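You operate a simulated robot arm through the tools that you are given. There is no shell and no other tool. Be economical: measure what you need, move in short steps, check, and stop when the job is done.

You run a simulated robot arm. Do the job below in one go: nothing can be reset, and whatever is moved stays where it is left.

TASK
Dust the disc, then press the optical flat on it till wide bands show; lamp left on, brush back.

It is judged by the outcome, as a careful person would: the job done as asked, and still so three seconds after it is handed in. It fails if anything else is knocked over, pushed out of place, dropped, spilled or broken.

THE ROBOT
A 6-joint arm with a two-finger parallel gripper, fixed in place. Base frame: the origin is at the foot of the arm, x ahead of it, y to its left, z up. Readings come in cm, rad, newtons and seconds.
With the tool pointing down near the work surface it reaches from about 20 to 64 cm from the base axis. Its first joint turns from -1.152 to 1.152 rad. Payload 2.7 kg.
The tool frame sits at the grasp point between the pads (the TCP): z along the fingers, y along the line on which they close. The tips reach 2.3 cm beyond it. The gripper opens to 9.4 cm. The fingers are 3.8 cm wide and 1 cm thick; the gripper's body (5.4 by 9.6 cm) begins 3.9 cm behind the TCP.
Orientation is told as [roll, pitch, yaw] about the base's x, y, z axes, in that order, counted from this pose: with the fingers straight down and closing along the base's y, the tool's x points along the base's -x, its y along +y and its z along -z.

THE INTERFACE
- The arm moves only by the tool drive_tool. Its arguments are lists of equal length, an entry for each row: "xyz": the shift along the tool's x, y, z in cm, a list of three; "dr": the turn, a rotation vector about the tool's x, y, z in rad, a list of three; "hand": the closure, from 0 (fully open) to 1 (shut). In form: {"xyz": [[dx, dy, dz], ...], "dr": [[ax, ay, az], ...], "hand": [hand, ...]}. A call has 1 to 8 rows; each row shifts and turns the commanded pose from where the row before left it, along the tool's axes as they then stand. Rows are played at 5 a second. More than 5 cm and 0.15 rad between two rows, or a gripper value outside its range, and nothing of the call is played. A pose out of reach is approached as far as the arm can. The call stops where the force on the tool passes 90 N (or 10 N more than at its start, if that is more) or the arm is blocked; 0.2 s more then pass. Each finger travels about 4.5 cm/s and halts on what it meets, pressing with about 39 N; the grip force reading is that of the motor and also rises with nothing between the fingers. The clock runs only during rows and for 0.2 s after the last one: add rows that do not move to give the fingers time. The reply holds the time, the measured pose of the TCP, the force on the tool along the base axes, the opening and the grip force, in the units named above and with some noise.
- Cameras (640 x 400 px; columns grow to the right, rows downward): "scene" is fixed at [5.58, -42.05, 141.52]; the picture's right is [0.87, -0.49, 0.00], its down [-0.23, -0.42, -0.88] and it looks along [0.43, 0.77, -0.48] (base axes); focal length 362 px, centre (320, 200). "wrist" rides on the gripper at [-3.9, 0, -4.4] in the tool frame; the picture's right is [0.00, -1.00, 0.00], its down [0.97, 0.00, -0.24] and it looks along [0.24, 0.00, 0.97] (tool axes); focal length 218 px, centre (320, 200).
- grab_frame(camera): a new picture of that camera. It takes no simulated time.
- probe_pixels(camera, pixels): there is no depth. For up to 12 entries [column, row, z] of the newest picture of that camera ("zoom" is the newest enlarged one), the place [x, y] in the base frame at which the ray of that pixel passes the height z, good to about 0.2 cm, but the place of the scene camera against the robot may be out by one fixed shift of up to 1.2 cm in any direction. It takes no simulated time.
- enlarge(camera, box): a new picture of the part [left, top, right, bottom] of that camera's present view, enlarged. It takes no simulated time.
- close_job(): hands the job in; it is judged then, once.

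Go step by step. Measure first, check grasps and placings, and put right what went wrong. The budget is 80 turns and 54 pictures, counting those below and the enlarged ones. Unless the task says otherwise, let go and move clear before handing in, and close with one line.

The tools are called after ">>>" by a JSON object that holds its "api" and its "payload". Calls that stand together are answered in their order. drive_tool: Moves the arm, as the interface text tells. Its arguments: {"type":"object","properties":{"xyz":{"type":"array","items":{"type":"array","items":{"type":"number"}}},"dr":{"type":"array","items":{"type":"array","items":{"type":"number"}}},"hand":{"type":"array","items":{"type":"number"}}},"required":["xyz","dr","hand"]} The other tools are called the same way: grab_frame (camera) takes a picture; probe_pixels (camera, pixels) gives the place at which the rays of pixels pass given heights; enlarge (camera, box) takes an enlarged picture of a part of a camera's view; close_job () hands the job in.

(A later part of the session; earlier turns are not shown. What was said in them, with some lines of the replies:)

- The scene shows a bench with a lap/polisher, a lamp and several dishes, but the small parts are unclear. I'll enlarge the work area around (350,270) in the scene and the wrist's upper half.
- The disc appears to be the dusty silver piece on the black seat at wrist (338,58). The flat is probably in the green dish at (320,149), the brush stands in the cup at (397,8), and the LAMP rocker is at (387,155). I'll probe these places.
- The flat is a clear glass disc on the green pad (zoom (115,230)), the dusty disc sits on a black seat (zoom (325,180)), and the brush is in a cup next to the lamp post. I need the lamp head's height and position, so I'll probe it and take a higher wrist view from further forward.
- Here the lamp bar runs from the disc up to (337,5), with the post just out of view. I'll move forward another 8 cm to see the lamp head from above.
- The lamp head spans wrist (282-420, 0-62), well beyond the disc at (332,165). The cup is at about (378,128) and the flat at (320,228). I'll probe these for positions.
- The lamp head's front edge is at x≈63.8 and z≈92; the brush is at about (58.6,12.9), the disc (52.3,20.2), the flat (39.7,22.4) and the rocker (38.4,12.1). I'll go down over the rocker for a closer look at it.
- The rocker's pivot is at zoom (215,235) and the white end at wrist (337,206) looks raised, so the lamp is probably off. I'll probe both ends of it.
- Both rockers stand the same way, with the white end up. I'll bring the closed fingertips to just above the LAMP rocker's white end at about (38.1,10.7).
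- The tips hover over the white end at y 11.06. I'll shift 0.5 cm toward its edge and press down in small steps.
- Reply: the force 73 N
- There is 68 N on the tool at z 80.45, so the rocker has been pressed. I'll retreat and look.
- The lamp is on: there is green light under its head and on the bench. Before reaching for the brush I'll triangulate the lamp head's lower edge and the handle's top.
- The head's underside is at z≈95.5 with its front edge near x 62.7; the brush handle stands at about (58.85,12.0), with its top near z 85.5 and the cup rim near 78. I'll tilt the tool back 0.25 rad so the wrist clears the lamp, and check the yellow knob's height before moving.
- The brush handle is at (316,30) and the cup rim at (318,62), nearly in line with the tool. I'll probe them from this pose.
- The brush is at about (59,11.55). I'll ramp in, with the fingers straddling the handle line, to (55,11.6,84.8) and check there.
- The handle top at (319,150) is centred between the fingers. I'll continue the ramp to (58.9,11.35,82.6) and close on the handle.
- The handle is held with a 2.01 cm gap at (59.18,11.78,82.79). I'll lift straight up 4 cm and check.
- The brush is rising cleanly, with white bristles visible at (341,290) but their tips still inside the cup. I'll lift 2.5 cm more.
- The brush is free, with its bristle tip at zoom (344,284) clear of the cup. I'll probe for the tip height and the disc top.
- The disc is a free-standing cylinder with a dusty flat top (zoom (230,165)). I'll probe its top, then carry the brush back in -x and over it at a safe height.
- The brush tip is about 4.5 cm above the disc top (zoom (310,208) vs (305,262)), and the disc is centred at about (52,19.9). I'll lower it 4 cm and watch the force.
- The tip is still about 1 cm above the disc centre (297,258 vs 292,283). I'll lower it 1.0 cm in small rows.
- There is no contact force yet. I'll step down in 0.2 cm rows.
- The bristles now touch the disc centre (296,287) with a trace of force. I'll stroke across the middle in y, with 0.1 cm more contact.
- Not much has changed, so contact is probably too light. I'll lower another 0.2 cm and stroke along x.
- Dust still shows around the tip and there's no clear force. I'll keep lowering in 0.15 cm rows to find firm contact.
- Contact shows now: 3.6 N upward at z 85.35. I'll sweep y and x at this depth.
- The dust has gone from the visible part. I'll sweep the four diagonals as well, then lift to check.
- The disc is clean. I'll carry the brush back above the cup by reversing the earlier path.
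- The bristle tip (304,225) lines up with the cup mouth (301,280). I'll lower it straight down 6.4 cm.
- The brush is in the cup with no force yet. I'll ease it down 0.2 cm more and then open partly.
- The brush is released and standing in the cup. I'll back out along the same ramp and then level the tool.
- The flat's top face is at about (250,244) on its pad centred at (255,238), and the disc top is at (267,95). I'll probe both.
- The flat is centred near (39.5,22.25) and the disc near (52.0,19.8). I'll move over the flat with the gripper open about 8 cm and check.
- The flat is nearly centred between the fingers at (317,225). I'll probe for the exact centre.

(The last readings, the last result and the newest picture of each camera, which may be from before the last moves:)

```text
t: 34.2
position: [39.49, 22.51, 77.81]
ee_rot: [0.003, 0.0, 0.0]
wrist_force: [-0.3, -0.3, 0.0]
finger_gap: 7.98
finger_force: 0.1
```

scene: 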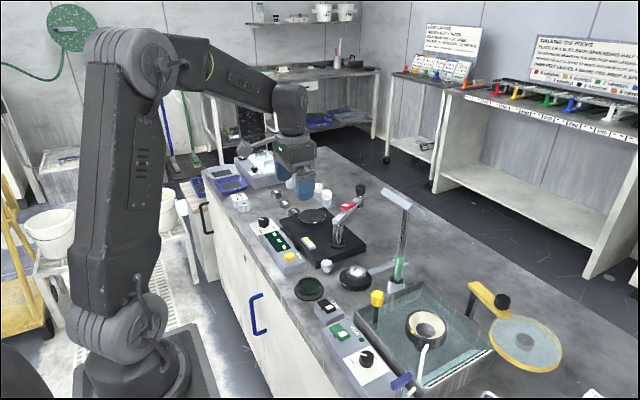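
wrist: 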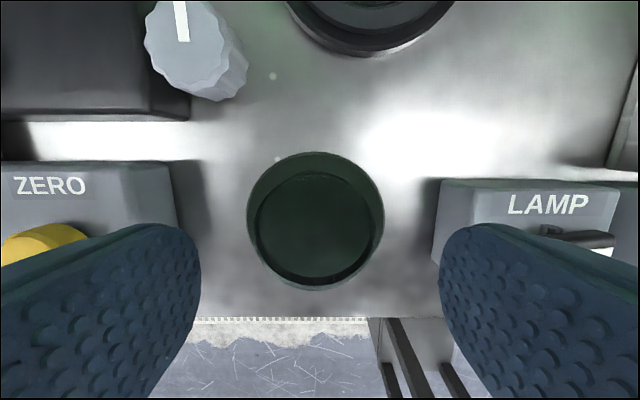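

At z 77.8 the tips are clear of the pad with no force. I'll close on the flat.

>>> {"api": "drive_tool", "payload": {"xyz": [[0.1, 0, 0], [0, 0, 0], [0, 0, 0], [0, 0, 0], [0, 0, 0]], "dr": [[0, 0, 0], [0, 0, 0], [0, 0, 0], [0, 0, 0], [0, 0, 0]], "hand": [0.25, 0.35, 0.45, 0.6, 0.6]}}

>>> {"api": "enlarge", "payload": {"camera": "scene", "box": [280, 250, 360, 310]}}

```text
t: 35.4
position: [39.24, 22.37, 78.0]
ee_rot: [0.002, 0.001, 0.0]
wrist_force: [0.2, 1.1, 1.4]
finger_gap: 5.86
finger_force: 38.9
```

```text
6.67 times, centred on (320, 280) of scene
```

zoom: 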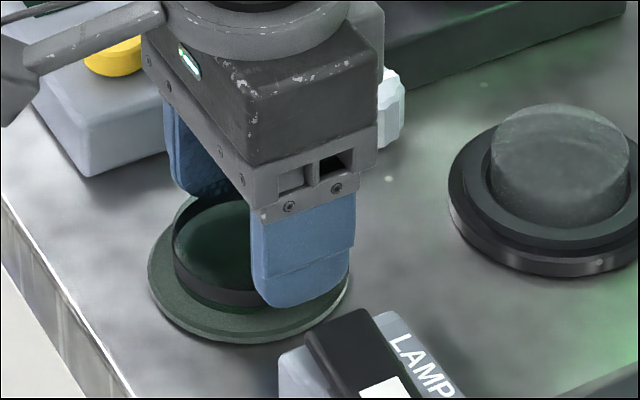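

The flat is held at a 5.86 cm gap. I'll lift it 6 cm and carry it to just short of above the disc at (52.0,19.8).

>>> {"api": "drive_tool", "payload": {"xyz": [[0, 0, -1], [0, 0, -2.5], [0, 0, -2.5], [-4.25, -0.86, 0], [-4.25, -0.86, 0], [-4.25, -0.85, 0], [0, 0, 0]], "dr": [[0, 0, 0], [0, 0, 0], [0, 0, 0], [0, 0, 0], [0, 0, 0], [0, 0, 0], [0, 0, 0]], "hand": [0.6, 0.6, 0.6, 0.6, 0.6, 0.6, 0.6]}}

>>> {"api": "enlarge", "payload": {"camera": "scene", "box": [320, 230, 400, 290]}}

>>> {"api": "grab_frame", "payload": {"camera": "wrist"}}

```text
t: 37.0
position: [52.0, 19.58, 83.97]
ee_rot: [0.001, 0.0, -0.001]
wrist_force: [1.2, -0.8, 0.9]
finger_gap: 3.76
finger_force: 0.1
```

```text
6.67 times, centred on (360, 260) of scene
```

zoom: 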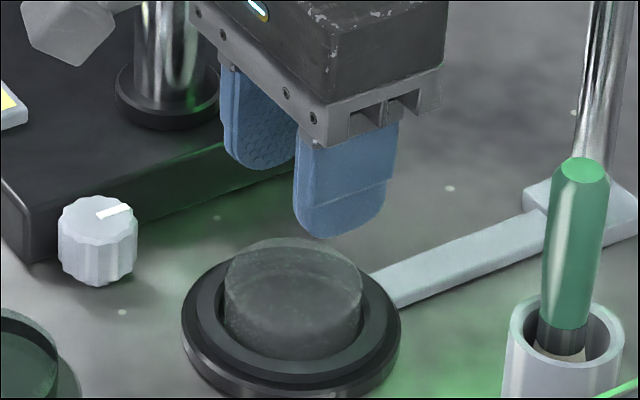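

```text
12 pictures are left
```

wrist: 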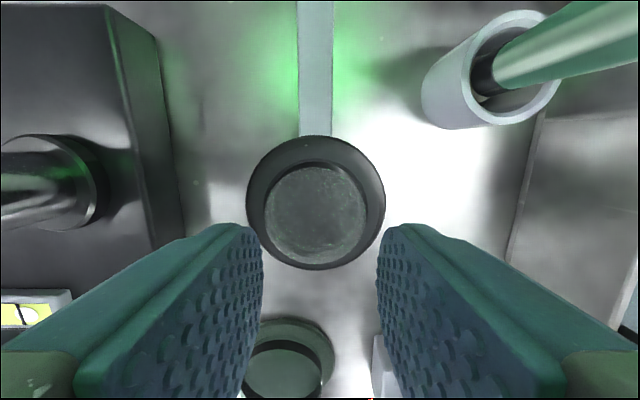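

The fingers closed to 3.76 cm, so the flat slipped out and stayed on its pad at wrist (287,370). My grip was too shallow. I'll go back over it, open, and look.

>>> {"api": "drive_tool", "payload": {"xyz": [[4.25, 0.95, 0], [4.25, 0.95, 0], [4.25, 0.85, 0], [0, 0, 0]], "dr": [[0, 0, 0], [0, 0, 0], [0, 0, 0], [0, 0, 0]], "hand": [0.15, 0.15, 0.15, 0.15]}}

>>> {"api": "grab_frame", "payload": {"camera": "wrist"}}

>>> {"api": "enlarge", "payload": {"camera": "scene", "box": [280, 250, 360, 310]}}

```text
t: 38.0
position: [39.47, 22.49, 83.94]
ee_rot: [0.001, -0.001, 0.002]
wrist_force: [0.4, 0.6, 0.3]
finger_gap: 7.99
finger_force: 0.0
```

```text
11 pictures are left
```

wrist: 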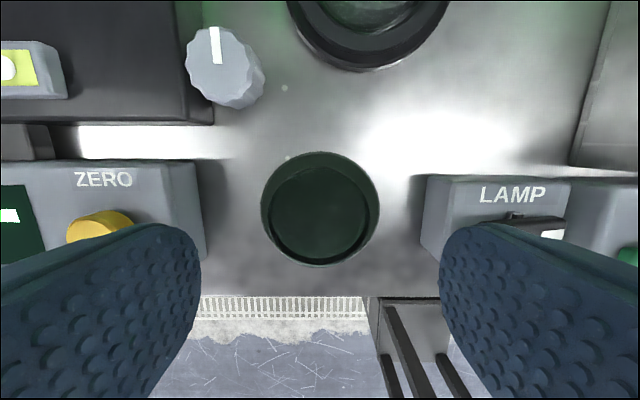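

```text
6.67 times, centred on (320, 280) of scene
```

zoom: 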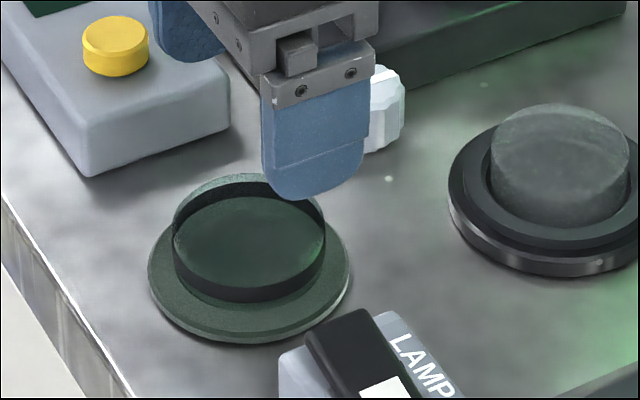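

The flat is still undisturbed on its pad (wrist (320,213)). I'll probe the centre again and descend until the tips nearly touch the pad for a deeper grip.

>>> {"api": "probe_pixels", "payload": {"camera": "wrist", "pixels": [[320, 208, 75], [321, 215, 75.2], [321, 213, 76]]}}

>>> {"api": "drive_tool", "payload": {"xyz": [[0.2, -0.1, 3], [0, 0, 2.5], [0, 0, 0.5], [0, 0, 0.3], [0, 0, 0.15], [0, 0, 0]], "dr": [[0, 0, 0], [0, 0, 0], [0, 0, 0], [0, 0, 0], [0, 0, 0], [0, 0, 0]], "hand": [0.15, 0.15, 0.15, 0.15, 0.15, 0.15]}}

```text
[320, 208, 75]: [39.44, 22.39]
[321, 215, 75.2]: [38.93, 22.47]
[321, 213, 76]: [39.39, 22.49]
```

```text
t: 39.4
position: [39.2, 22.5, 77.49]
ee_rot: [0.0, 0.0, 0.001]
wrist_force: [0.5, -0.3, 0.7]
finger_gap: 7.99
finger_force: 0.1
```

No contact with the tips at about z 75.2. I'll close firmly and watch that the gap stops at 5.86.

>>> {"api": "drive_tool", "payload": {"xyz": [[0, 0, 0], [0, 0, 0], [0, 0, 0], [0, 0, 0], [0, 0, 0]], "dr": [[0, 0, 0], [0, 0, 0], [0, 0, 0], [0, 0, 0], [0, 0, 0]], "hand": [0.3, 0.5, 0.8, 1, 1]}}

>>> {"api": "drive_tool", "payload": {"xyz": [[0, 0, -0.3], [0, 0, -0.4], [0, 0, -0.5], [0, 0, 0]], "dr": [[0, 0, 0], [0, 0, 0], [0, 0, 0], [0, 0, 0]], "hand": [1, 1, 1, 1]}}

```text
t: 40.6
position: [39.21, 22.43, 77.38]
ee_rot: [0.001, 0.0, 0.0]
wrist_force: [-0.8, 1.2, -0.2]
finger_gap: 5.89
finger_force: 38.7
```

```text
t: 41.6
position: [39.2, 22.43, 78.62]
ee_rot: [0.002, 0.001, 0.0]
wrist_force: [0.2, 0.7, -2.0]
finger_gap: 5.88
finger_force: 38.9
```

The gap is still 5.88 cm after a 1.2 cm lift. I'll keep lifting slowly and look.

>>> {"api": "drive_tool", "payload": {"xyz": [[0, 0, -0.8], [0, 0, -1], [0, 0, -1], [0, 0, -1], [0, 0, -1], [0, 0, 0]], "dr": [[0, 0, 0], [0, 0, 0], [0, 0, 0], [0, 0, 0], [0, 0, 0], [0, 0, 0]], "hand": [1, 1, 1, 1, 1, 1]}}

>>> {"api": "enlarge", "payload": {"camera": "scene", "box": [280, 230, 380, 310]}}

```text
t: 43.0
position: [39.06, 22.36, 83.34]
ee_rot: [0.001, 0.0, 0.0]
wrist_force: [1.0, 0.3, -2.0]
finger_gap: 5.9
finger_force: 38.6
```

```text
5.00 times, centred on (330, 270) of scene
```

zoom: 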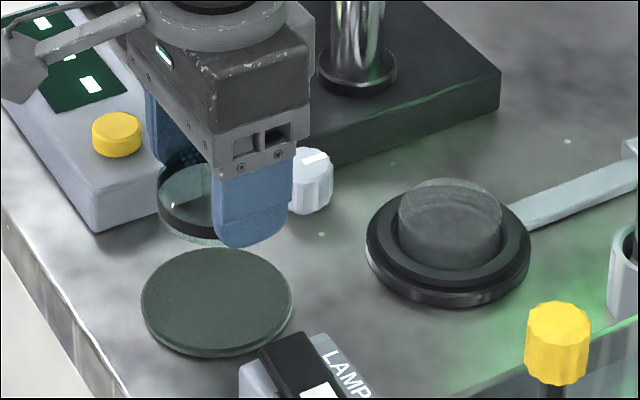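

The flat is held level with its bottom near the tips. The closest wrist view puts the disc about +13.05 in x and −2.65 in y from the flat, so I'll carry it there.

>>> {"api": "drive_tool", "payload": {"xyz": [[-3, -0.66, -0.5], [-3.5, -0.66, 0], [-3.5, -0.67, 0], [-3.05, -0.66, 0], [0, 0, 0]], "dr": [[0, 0, 0], [0, 0, 0], [0, 0, 0], [0, 0, 0], [0, 0, 0]], "hand": [1, 1, 1, 1, 1]}}

>>> {"api": "grab_frame", "payload": {"camera": "wrist"}}

```text
t: 44.2
position: [52.4, 19.65, 84.16]
ee_rot: [0.0, 0.002, -0.001]
wrist_force: [-0.5, 0.7, -1.1]
finger_gap: 5.87
finger_force: 39.2
```

```text
8 pictures are left
```

wrist: 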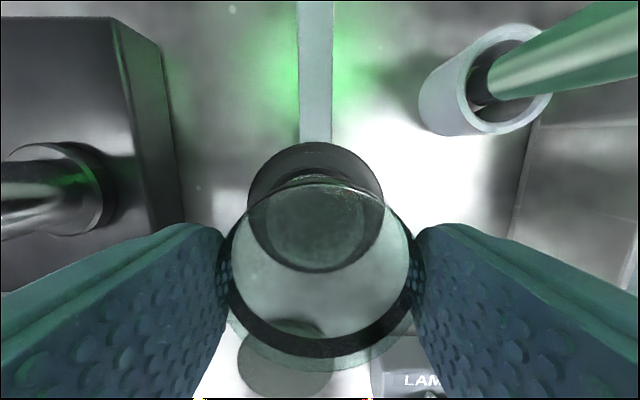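

Through the flat (centre about (321,264)) I can see the disc top at (316,222). I'll probe both to compare their centres.

>>> {"api": "probe_pixels", "payload": {"camera": "wrist", "pixels": [[321, 262, 81.8], [321, 180, 81.8], [321, 340, 81.8], [321, 357, 81.8], [316, 221, 77.5], [264, 221, 77.5], [368, 221, 77.5], [316, 207, 75.5]]}}

>>> {"api": "enlarge", "payload": {"camera": "wrist", "box": [220, 130, 420, 380]}}

```text
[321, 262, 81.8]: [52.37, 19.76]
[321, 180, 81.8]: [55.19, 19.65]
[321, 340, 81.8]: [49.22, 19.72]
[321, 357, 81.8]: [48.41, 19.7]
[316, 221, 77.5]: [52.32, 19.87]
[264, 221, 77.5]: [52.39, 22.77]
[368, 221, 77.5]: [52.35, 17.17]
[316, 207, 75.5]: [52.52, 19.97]
```

```text
1.60 times, centred on (320, 255) of wrist
```

zoom: 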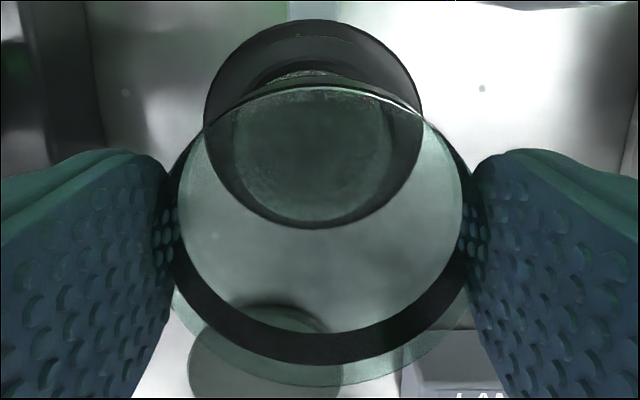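

Flat centre (52.37,19.72) and disc centre (52.33,19.9) nearly agree. I'll shift +0.15 in y and lower to just above contact.

>>> {"api": "drive_tool", "payload": {"xyz": [[0, 0.15, 2], [0, 0, 1.2], [0, 0, 0.3], [0, 0, 0]], "dr": [[0, 0, 0], [0, 0, 0], [0, 0, 0], [0, 0, 0]], "hand": [1, 1, 1, 1]}}

>>> {"api": "drive_tool", "payload": {"xyz": [[0, 0, 0.15], [0, 0, 0.15], [0, 0, 0.15], [0, 0, 0]], "dr": [[0, 0, 0], [0, 0, 0], [0, 0, 0], [0, 0, 0]], "hand": [1, 1, 1, 1]}}

```text
t: 45.2
position: [52.25, 19.91, 80.35]
ee_rot: [0.002, -0.001, 0.001]
wrist_force: [-0.3, 0.2, -1.5]
finger_gap: 5.88
finger_force: 38.7
```

```text
t: 46.2
position: [52.17, 19.86, 80.19]
ee_rot: [0.001, 0.0, 0.001]
wrist_force: [-0.3, -0.3, -2.0]
finger_gap: 5.86
finger_force: 38.7
```

No contact force yet (-2 N is just the flat's weight). I'll step down 0.1 cm at a time.

>>> {"api": "drive_tool", "payload": {"xyz": [[0, 0, 0.1], [0, 0, 0.1], [0, 0, 0]], "dr": [[0, 0, 0], [0, 0, 0], [0, 0, 0]], "hand": [1, 1, 1]}}

```text
t: 47.0
position: [52.27, 19.87, 79.83]
ee_rot: [0.002, -0.003, -0.001]
wrist_force: [-1.2, -0.8, 3.9]
finger_gap: 5.89
finger_force: 38.4
```

Contact: the force changed from -2 to +3.9 N. I'll look at the fringes through the flat.

>>> {"api": "enlarge", "payload": {"camera": "wrist", "box": [220, 130, 420, 380]}}

```text
1.60 times, centred on (320, 255) of wrist
```

zoom: 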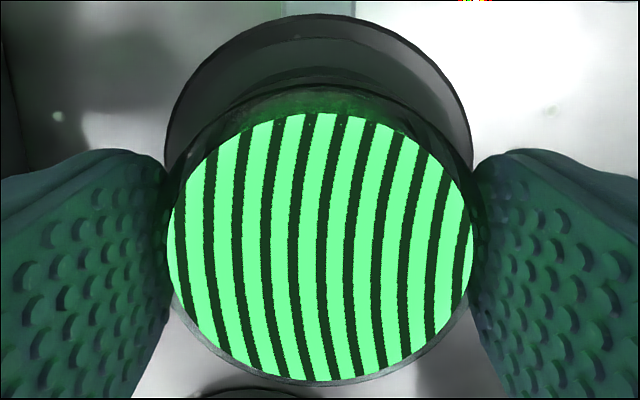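

About eleven fringes show clearly, so they are still narrow. I'll press a bit harder and hold.

>>> {"api": "drive_tool", "payload": {"xyz": [[0, 0, 0.1], [0, 0, 0], [0, 0, 0], [0, 0, 0]], "dr": [[0, 0, 0], [0, 0, 0], [0, 0, 0], [0, 0, 0]], "hand": [1, 1, 1, 1]}}

```text
t: 48.0
position: [52.29, 19.95, 79.93]
ee_rot: [0.002, -0.003, 0.0]
wrist_force: [-2.0, 0.5, 19.1]
finger_gap: 5.86
finger_force: 39.2
```

Force is now about 19 N. I'll look at the bands again.

>>> {"api": "enlarge", "payload": {"camera": "wrist", "box": [220, 130, 420, 380]}}

```text
1.60 times, centred on (320, 255) of wrist
```

zoom: 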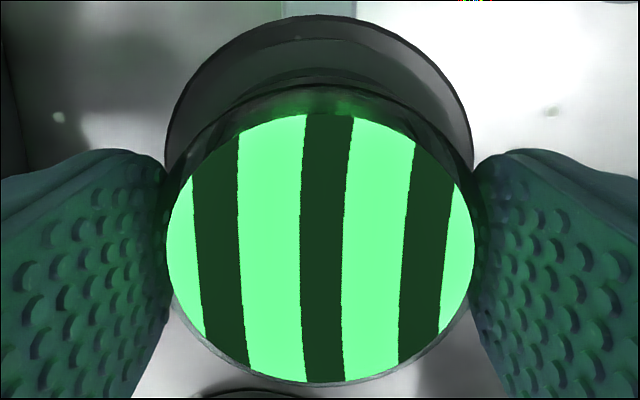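

Three wide bands show now. I'll relax the push slightly, then open the fingers gently and check that the bands stay.

>>> {"api": "drive_tool", "payload": {"xyz": [[0, 0, -0.05], [0, 0, 0], [0, 0, 0], [0, 0, 0]], "dr": [[0, 0, 0], [0, 0, 0], [0, 0, 0], [0, 0, 0]], "hand": [1, 0.3, 0.2, 0.2]}}

>>> {"api": "enlarge", "payload": {"camera": "wrist", "box": [220, 130, 420, 380]}}

```text
t: 49.0
position: [52.34, 19.98, 79.76]
ee_rot: [0.002, -0.002, -0.001]
wrist_force: [1.0, 0.0, -0.8]
finger_gap: 7.53
finger_force: 0.1
```

```text
1.60 times, centred on (320, 255) of wrist
```

zoom: 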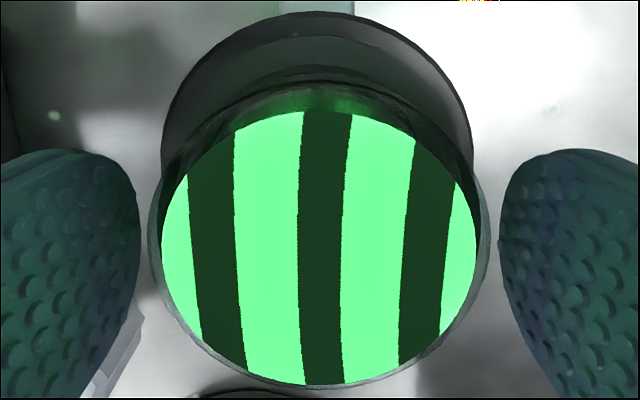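

The bands stay wide with the flat released. I'll rise straight up, back away towards the base, and check the whole scene.

>>> {"api": "drive_tool", "payload": {"xyz": [[0, 0, -1], [0, 0, -2.5], [0, 0, -3], [2, 0, -3], [4, 0, -2], [4, 0, -2], [0, 0, 0]], "dr": [[0, 0, 0], [0, 0, 0], [0, 0, 0], [0, 0, 0], [0, 0, 0], [0, 0, 0], [0, 0, 0]], "hand": [0.2, 0.2, 0.2, 0.2, 0.2, 0.2, 0.2]}}

>>> {"api": "grab_frame", "payload": {"camera": "wrist"}}

>>> {"api": "enlarge", "payload": {"camera": "scene", "box": [290, 180, 440, 320]}}

```text
t: 50.6
position: [42.11, 19.93, 93.33]
ee_rot: [0.002, 0.0, 0.0]
wrist_force: [-0.3, 0.3, 0.6]
finger_gap: 7.53
finger_force: 0.1
```

```text
3 pictures are left
```

wrist: 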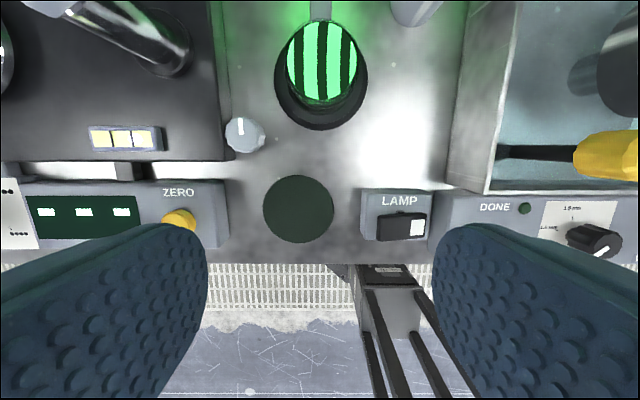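

```text
2.86 times, centred on (365, 250) of scene
```

zoom: 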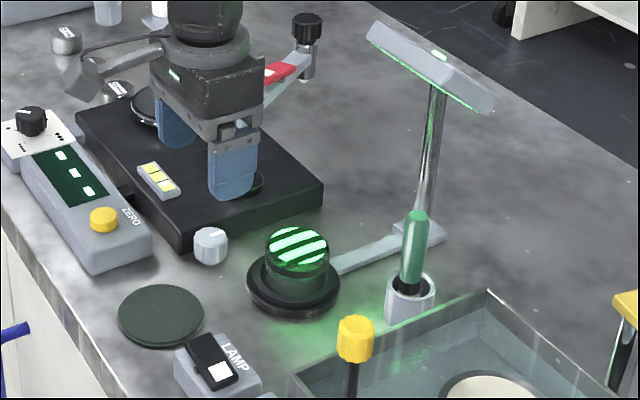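

The flat sits on the clean disc showing wide bands (wrist (320,60)). The lamp glows, the brush stands in its cup at (413,250), and nothing else has moved, so I'm handing in.

>>> {"api": "close_job", "payload": {}}

```text
The job is handed in.
```

The job is done: the disc is dusted, the optical flat is pressed on it showing three wide bands, the lamp is on, and the brush is back in its cup.
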